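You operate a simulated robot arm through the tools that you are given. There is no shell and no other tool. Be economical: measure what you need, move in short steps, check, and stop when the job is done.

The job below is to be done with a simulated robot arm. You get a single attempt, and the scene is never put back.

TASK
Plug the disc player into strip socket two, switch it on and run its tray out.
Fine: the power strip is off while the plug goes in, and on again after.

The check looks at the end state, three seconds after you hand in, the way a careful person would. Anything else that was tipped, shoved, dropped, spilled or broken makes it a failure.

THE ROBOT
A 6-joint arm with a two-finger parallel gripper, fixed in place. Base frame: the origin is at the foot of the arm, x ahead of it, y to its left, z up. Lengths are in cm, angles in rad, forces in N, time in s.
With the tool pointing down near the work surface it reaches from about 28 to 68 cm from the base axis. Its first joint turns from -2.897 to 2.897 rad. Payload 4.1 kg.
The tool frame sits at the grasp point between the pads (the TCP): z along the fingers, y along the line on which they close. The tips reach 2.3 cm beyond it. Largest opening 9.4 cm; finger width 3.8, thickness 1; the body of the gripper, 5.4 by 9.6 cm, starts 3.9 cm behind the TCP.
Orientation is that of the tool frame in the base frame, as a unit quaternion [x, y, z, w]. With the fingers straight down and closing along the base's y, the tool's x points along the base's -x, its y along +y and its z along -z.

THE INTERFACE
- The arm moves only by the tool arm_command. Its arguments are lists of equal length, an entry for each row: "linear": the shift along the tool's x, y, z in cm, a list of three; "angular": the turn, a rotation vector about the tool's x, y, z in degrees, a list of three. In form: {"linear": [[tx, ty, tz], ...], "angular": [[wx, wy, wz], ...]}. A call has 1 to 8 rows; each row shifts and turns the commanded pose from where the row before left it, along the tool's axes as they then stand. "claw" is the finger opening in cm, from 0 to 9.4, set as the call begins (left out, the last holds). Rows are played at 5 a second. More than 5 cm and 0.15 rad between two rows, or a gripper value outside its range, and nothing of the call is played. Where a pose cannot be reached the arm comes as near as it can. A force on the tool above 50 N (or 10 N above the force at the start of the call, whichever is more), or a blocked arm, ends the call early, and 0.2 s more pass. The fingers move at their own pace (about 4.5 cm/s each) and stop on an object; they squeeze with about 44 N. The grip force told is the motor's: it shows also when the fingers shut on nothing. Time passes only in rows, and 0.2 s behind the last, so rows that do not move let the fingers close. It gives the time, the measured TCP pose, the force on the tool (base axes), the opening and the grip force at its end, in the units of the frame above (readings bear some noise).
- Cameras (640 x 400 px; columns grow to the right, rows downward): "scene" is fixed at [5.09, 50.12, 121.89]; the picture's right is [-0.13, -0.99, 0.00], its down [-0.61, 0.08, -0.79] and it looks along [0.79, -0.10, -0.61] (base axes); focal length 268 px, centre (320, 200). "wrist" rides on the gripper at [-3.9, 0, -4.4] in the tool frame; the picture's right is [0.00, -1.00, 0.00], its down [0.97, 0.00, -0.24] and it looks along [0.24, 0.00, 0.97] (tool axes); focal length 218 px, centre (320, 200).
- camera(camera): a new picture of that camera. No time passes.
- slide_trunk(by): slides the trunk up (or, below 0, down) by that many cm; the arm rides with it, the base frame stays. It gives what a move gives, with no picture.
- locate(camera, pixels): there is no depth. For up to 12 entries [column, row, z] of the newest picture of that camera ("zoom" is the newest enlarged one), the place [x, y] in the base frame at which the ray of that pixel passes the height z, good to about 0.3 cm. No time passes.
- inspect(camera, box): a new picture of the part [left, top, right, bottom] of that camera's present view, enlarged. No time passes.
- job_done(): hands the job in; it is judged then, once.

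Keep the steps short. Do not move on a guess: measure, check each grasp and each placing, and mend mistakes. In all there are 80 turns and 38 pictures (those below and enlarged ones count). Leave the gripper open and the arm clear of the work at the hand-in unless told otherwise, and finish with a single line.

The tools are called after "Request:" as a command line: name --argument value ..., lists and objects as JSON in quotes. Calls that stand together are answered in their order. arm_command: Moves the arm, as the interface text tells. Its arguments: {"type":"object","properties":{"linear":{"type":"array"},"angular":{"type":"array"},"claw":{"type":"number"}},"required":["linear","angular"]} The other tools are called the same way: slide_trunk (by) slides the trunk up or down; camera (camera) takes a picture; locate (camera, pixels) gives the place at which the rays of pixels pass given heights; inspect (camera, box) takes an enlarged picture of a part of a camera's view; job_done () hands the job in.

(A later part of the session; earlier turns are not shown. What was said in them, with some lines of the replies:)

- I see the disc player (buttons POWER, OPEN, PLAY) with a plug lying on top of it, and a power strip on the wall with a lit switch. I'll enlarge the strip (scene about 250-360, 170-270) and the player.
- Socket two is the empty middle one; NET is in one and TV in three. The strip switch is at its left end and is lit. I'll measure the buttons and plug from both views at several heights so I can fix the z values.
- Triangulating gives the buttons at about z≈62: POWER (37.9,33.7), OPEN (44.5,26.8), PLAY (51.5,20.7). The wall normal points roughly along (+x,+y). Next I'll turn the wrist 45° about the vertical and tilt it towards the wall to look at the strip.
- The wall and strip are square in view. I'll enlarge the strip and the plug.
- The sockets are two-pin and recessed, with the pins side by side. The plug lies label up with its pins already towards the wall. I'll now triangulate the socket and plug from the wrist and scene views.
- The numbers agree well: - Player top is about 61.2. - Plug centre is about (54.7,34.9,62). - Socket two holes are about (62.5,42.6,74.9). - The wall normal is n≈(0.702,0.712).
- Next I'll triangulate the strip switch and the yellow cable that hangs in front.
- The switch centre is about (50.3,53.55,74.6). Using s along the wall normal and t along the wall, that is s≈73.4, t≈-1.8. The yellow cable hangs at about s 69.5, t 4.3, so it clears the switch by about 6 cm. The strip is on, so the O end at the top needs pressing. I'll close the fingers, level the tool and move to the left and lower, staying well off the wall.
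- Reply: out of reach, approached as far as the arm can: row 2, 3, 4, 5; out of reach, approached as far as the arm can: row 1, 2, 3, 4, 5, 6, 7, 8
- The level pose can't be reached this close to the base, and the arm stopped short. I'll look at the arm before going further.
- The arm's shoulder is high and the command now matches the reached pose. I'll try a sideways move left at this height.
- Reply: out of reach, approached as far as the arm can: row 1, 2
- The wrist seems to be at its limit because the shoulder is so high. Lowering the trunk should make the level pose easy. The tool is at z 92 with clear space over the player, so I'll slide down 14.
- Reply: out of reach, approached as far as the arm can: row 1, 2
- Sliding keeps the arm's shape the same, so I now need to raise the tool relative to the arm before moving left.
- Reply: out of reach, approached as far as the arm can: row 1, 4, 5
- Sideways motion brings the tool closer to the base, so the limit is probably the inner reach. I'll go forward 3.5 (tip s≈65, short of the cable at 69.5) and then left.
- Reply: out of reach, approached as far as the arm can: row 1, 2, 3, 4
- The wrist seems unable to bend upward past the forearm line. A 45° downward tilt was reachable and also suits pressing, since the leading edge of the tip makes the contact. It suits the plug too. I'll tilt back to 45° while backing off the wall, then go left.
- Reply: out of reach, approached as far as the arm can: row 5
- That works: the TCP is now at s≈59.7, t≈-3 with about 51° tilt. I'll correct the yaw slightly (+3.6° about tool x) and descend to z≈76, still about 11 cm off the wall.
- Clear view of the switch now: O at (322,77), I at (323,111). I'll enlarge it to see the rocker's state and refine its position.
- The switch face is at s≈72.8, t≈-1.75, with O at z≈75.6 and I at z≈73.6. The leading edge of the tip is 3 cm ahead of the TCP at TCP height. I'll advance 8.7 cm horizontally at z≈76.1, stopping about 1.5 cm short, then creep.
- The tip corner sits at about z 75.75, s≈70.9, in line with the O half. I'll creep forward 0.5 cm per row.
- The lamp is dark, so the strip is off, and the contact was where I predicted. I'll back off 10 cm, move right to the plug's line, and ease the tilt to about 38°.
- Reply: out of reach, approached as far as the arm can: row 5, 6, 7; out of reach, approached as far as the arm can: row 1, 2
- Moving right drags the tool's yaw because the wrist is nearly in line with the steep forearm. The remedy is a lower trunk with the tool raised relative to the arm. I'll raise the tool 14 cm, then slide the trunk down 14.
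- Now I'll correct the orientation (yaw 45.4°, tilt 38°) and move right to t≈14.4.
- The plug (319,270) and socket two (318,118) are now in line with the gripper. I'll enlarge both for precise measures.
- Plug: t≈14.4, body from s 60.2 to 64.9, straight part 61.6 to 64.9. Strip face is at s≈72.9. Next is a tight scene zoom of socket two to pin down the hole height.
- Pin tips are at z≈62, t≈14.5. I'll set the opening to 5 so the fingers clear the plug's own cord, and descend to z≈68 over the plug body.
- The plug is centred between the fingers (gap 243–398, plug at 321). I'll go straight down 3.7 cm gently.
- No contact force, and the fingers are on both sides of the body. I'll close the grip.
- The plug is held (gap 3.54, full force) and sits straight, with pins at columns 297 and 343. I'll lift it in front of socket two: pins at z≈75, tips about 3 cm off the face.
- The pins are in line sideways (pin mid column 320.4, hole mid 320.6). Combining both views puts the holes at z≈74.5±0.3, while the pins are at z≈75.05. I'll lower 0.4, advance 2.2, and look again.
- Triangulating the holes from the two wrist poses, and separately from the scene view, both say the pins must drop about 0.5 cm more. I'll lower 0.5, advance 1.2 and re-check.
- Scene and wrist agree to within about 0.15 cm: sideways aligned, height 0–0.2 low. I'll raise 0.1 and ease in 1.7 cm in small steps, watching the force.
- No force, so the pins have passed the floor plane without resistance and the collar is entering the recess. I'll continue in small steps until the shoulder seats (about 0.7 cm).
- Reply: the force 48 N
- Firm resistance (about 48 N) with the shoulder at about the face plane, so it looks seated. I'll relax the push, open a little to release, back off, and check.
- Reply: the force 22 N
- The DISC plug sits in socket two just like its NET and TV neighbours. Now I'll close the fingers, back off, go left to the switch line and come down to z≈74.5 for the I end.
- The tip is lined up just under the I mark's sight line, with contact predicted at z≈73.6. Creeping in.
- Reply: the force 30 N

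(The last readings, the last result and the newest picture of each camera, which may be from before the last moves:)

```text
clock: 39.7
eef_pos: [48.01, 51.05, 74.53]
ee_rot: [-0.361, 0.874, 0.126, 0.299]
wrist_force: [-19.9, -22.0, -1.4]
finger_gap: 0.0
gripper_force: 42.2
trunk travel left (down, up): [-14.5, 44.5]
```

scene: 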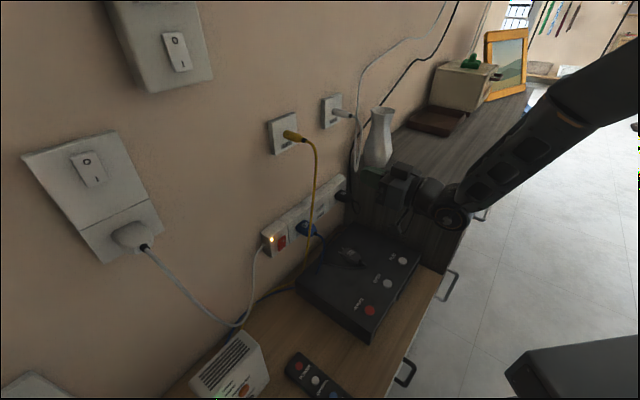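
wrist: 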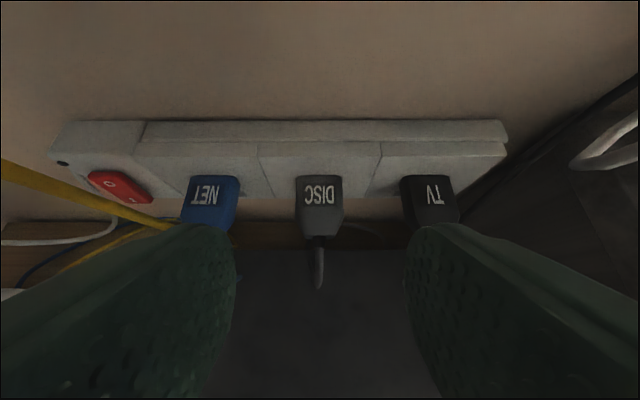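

Contact with about 30 N. I'll back off and check the lamp.

Request:
arm_command --linear '[[2.4, 0, -1.85], [2.4, 0, -1.85], [2.4, 0, -1.85]]' --angular '[[0, 0, 0], [0, 0, 0], [0, 0, 0]]'

Request:
camera --camera "scene"

```text
clock: 40.5
eef_pos: [41.81, 44.76, 74.43]
ee_rot: [-0.361, 0.873, 0.128, 0.301]
wrist_force: [0.3, -0.1, -0.9]
finger_gap: 0.0
gripper_force: 42.7
trunk travel left (down, up): [-14.5, 44.5]
```

```text
4 pictures are left
```

scene: 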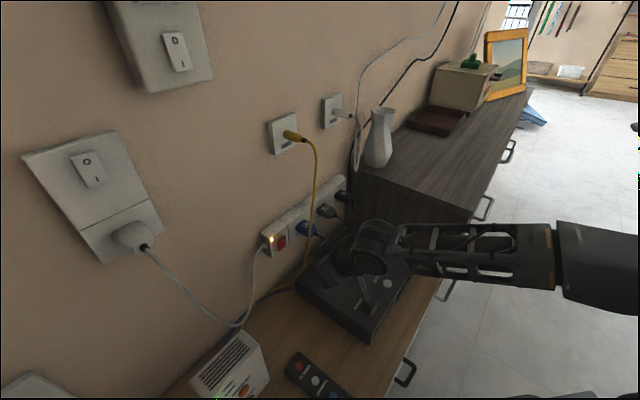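

The lamp is lit again and the DISC plug is in socket two. Next is the POWER button at about (37.9,33.7,62). I'll raise the tool, turn it vertical, and go above the button.

Request:
arm_command --linear '[[-1.85, 0, -2.36], [-1.85, 0, -2.36], [0, 0, 0], [0, 0, 0], [0, 0, 0], [0, 0, 0], [0, 0, 0]]' --angular '[[0, 0, 0], [0, 0, 0], [0, 7.6, 0], [0, 7.6, 0], [0, 7.6, 0], [0, 7.6, 0], [0, 7.6, 0]]'

Request:
arm_command --linear '[[3.5, 0, 0], [3.5, 0, 0], [3.6, -1, 0], [0, -4, 0]]' --angular '[[0, 0, 0], [0, 0, 0], [0, 0, 0], [0, 0, 0]]'

```text
clock: 42.1
eef_pos: [41.82, 44.78, 80.42]
ee_rot: [-0.383, 0.924, 0.004, -0.001]
wrist_force: [-0.1, -0.5, 0.6]
finger_gap: 0.0
gripper_force: 42.2
trunk travel left (down, up): [-14.5, 44.5]
```

```text
clock: 43.1
eef_pos: [37.87, 33.82, 80.42]
ee_rot: [-0.383, 0.924, 0.002, -0.001]
wrist_force: [0.1, 0.2, -0.7]
finger_gap: 0.0
gripper_force: 42.1
trunk travel left (down, up): [-14.5, 44.5]
```

Directly above POWER. I'll descend to 65.3 and then creep.

Request:
arm_command --linear '[[0, 0, 4], [0, 0, 4], [0, 0, 4], [0, 0, 3]]' --angular '[[0, 0, 0], [0, 0, 0], [0, 0, 0], [0, 0, 0]]'

Request:
arm_command --linear '[[0, 0, 0.4], [0, 0, 0.3], [0, 0, 0.2], [0, 0, 0.2], [0, 0, 0.15]]' --angular '[[0, 0, 0], [0, 0, 0], [0, 0, 0], [0, 0, 0], [0, 0, 0]]'

```text
clock: 44.1
eef_pos: [37.85, 33.84, 65.37]
ee_rot: [-0.383, 0.924, 0.003, -0.001]
wrist_force: [0.7, -0.6, -0.7]
finger_gap: 0.01
gripper_force: 42.0
trunk travel left (down, up): [-14.5, 44.5]
```

```text
clock: 45.3
eef_pos: [37.9, 33.9, 64.28]
ee_rot: [-0.384, 0.924, 0.004, 0.0]
wrist_force: [-0.2, -0.2, -0.2]
finger_gap: 0.0
gripper_force: 42.4
trunk travel left (down, up): [-14.5, 44.5]
```

Request:
arm_command --linear '[[0, 0, 0.12], [0, 0, 0.12], [0, 0, 0.12]]' --angular '[[0, 0, 0], [0, 0, 0], [0, 0, 0]]'

```text
clock: 46.1
eef_pos: [37.79, 33.87, 63.79]
ee_rot: [-0.383, 0.924, 0.005, 0.0]
wrist_force: [0.8, -0.5, 3.6]
finger_gap: 0.01
gripper_force: 42.6
trunk travel left (down, up): [-14.5, 44.5]
```

A spring force of 3.6 N, so the button is moving. I'll press slightly further.

Request:
arm_command --linear '[[0, 0, 0.1], [0, 0, 0.1]]' --angular '[[0, 0, 0], [0, 0, 0]]'

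```text
clock: 46.7
eef_pos: [37.88, 33.79, 63.79]
ee_rot: [-0.384, 0.924, 0.003, 0.0]
wrist_force: [0.6, -1.8, 8.2]
finger_gap: 0.01
gripper_force: 42.4
trunk travel left (down, up): [-14.5, 44.5]
```

Now 8 N, with the tip at about 61.5 and movement stopped, so it's pressed. I'll raise and look for a power light.

Request:
arm_command --linear '[[0, 0, -3], [0, 0, -4], [0, -4, -4], [0, -4, 0], [0, -1.3, 0]]' --angular '[[0, 0, 0], [0, 0, 0], [0, 0, 0], [0, 0, 0], [0, 0, 0]]'

Request:
inspect --camera "scene" --box '[260, 200, 480, 360]'

```text
refused: row 3 steps farther than a row can; nothing moved
```

```text
2.50 times, centred on (370, 280) of scene
```

zoom: 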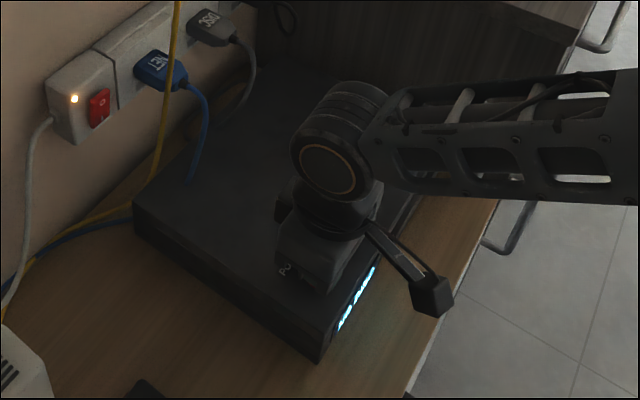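

The front display is lit, so the player is on (that move was refused, so the tool is still at the button). I'll raise in legal steps and move over OPEN at about (44.6,27.2).

Request:
arm_command --linear '[[0, 0, -3], [0, 0, -4], [0, -4, 0], [0, -4, 0], [0, -1.4, 0]]' --angular '[[0, 0, 0], [0, 0, 0], [0, 0, 0], [0, 0, 0], [0, 0, 0]]'

```text
clock: 47.9
eef_pos: [44.52, 27.08, 70.63]
ee_rot: [-0.383, 0.924, 0.003, -0.002]
wrist_force: [-0.6, -0.9, 0.2]
finger_gap: 0.0
gripper_force: 42.1
trunk travel left (down, up): [-14.5, 44.5]
```

Over OPEN. I'll descend and press to the same depth (z≈63.75).

Request:
arm_command --linear '[[0, 0, 3], [0, 0, 2.5], [0, 0, 0.5], [0, 0, 0.3], [0, 0, 0.2], [0, 0, 0.15], [0, 0, 0.15], [0, 0, 0.1]]' --angular '[[0, 0, 0], [0, 0, 0], [0, 0, 0], [0, 0, 0], [0, 0, 0], [0, 0, 0], [0, 0, 0], [0, 0, 0]]'

```text
clock: 49.7
eef_pos: [44.43, 27.22, 63.71]
ee_rot: [-0.385, 0.923, 0.003, 0.0]
wrist_force: [-0.2, -0.3, 7.9]
finger_gap: 0.01
gripper_force: 42.5
trunk travel left (down, up): [-14.5, 44.5]
```

The force is 7.9 N, the same as POWER. I'll raise clear, opening the fingers at the end, and look.

Request:
arm_command --linear '[[0, 0, -3], [0, 0, -4], [0, 0, -4], [0, 0, -4], [0, 0, -4]]' --angular '[[0, 0, 0], [0, 0, 0], [0, 0, 0], [0, 0, 0], [0, 0, 0]]'

Request:
arm_command --linear '[[0, 0, -4], [0, 0, -4], [0, 0, -4], [0, 0, 0], [0, 0, 0], [0, 0, 0]]' --angular '[[0, 0, 0], [0, 0, 0], [0, 0, 0], [0, 0, 0], [0, 0, 0], [0, 0, 0]]' --claw 9.4

Request:
camera --camera "scene"

```text
clock: 50.9
eef_pos: [44.56, 27.1, 82.75]
ee_rot: [-0.383, 0.924, 0.004, -0.002]
wrist_force: [-0.5, 0.8, 0.5]
finger_gap: 0.0
gripper_force: 42.4
trunk travel left (down, up): [-14.5, 44.5]
```

```text
clock: 52.3
eef_pos: [44.53, 27.04, 94.64]
ee_rot: [-0.383, 0.924, 0.004, -0.001]
wrist_force: [-0.1, 0.4, -0.4]
finger_gap: 9.38
gripper_force: 0.2
trunk travel left (down, up): [-14.5, 44.5]
```

```text
2 pictures are left
```

scene: 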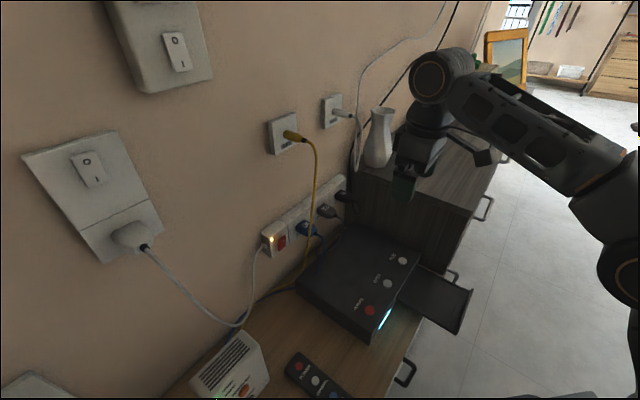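

The tray is out, the display is lit, the strip lamp is on and the DISC plug is in socket two. Nothing else looks disturbed, and the gripper is open and clear. Handing in.

Request:
job_done

```text
The job is handed in.
```

The disc player is plugged into strip socket two (strip off while the plug went in, on again after), switched on, and its tray is out.
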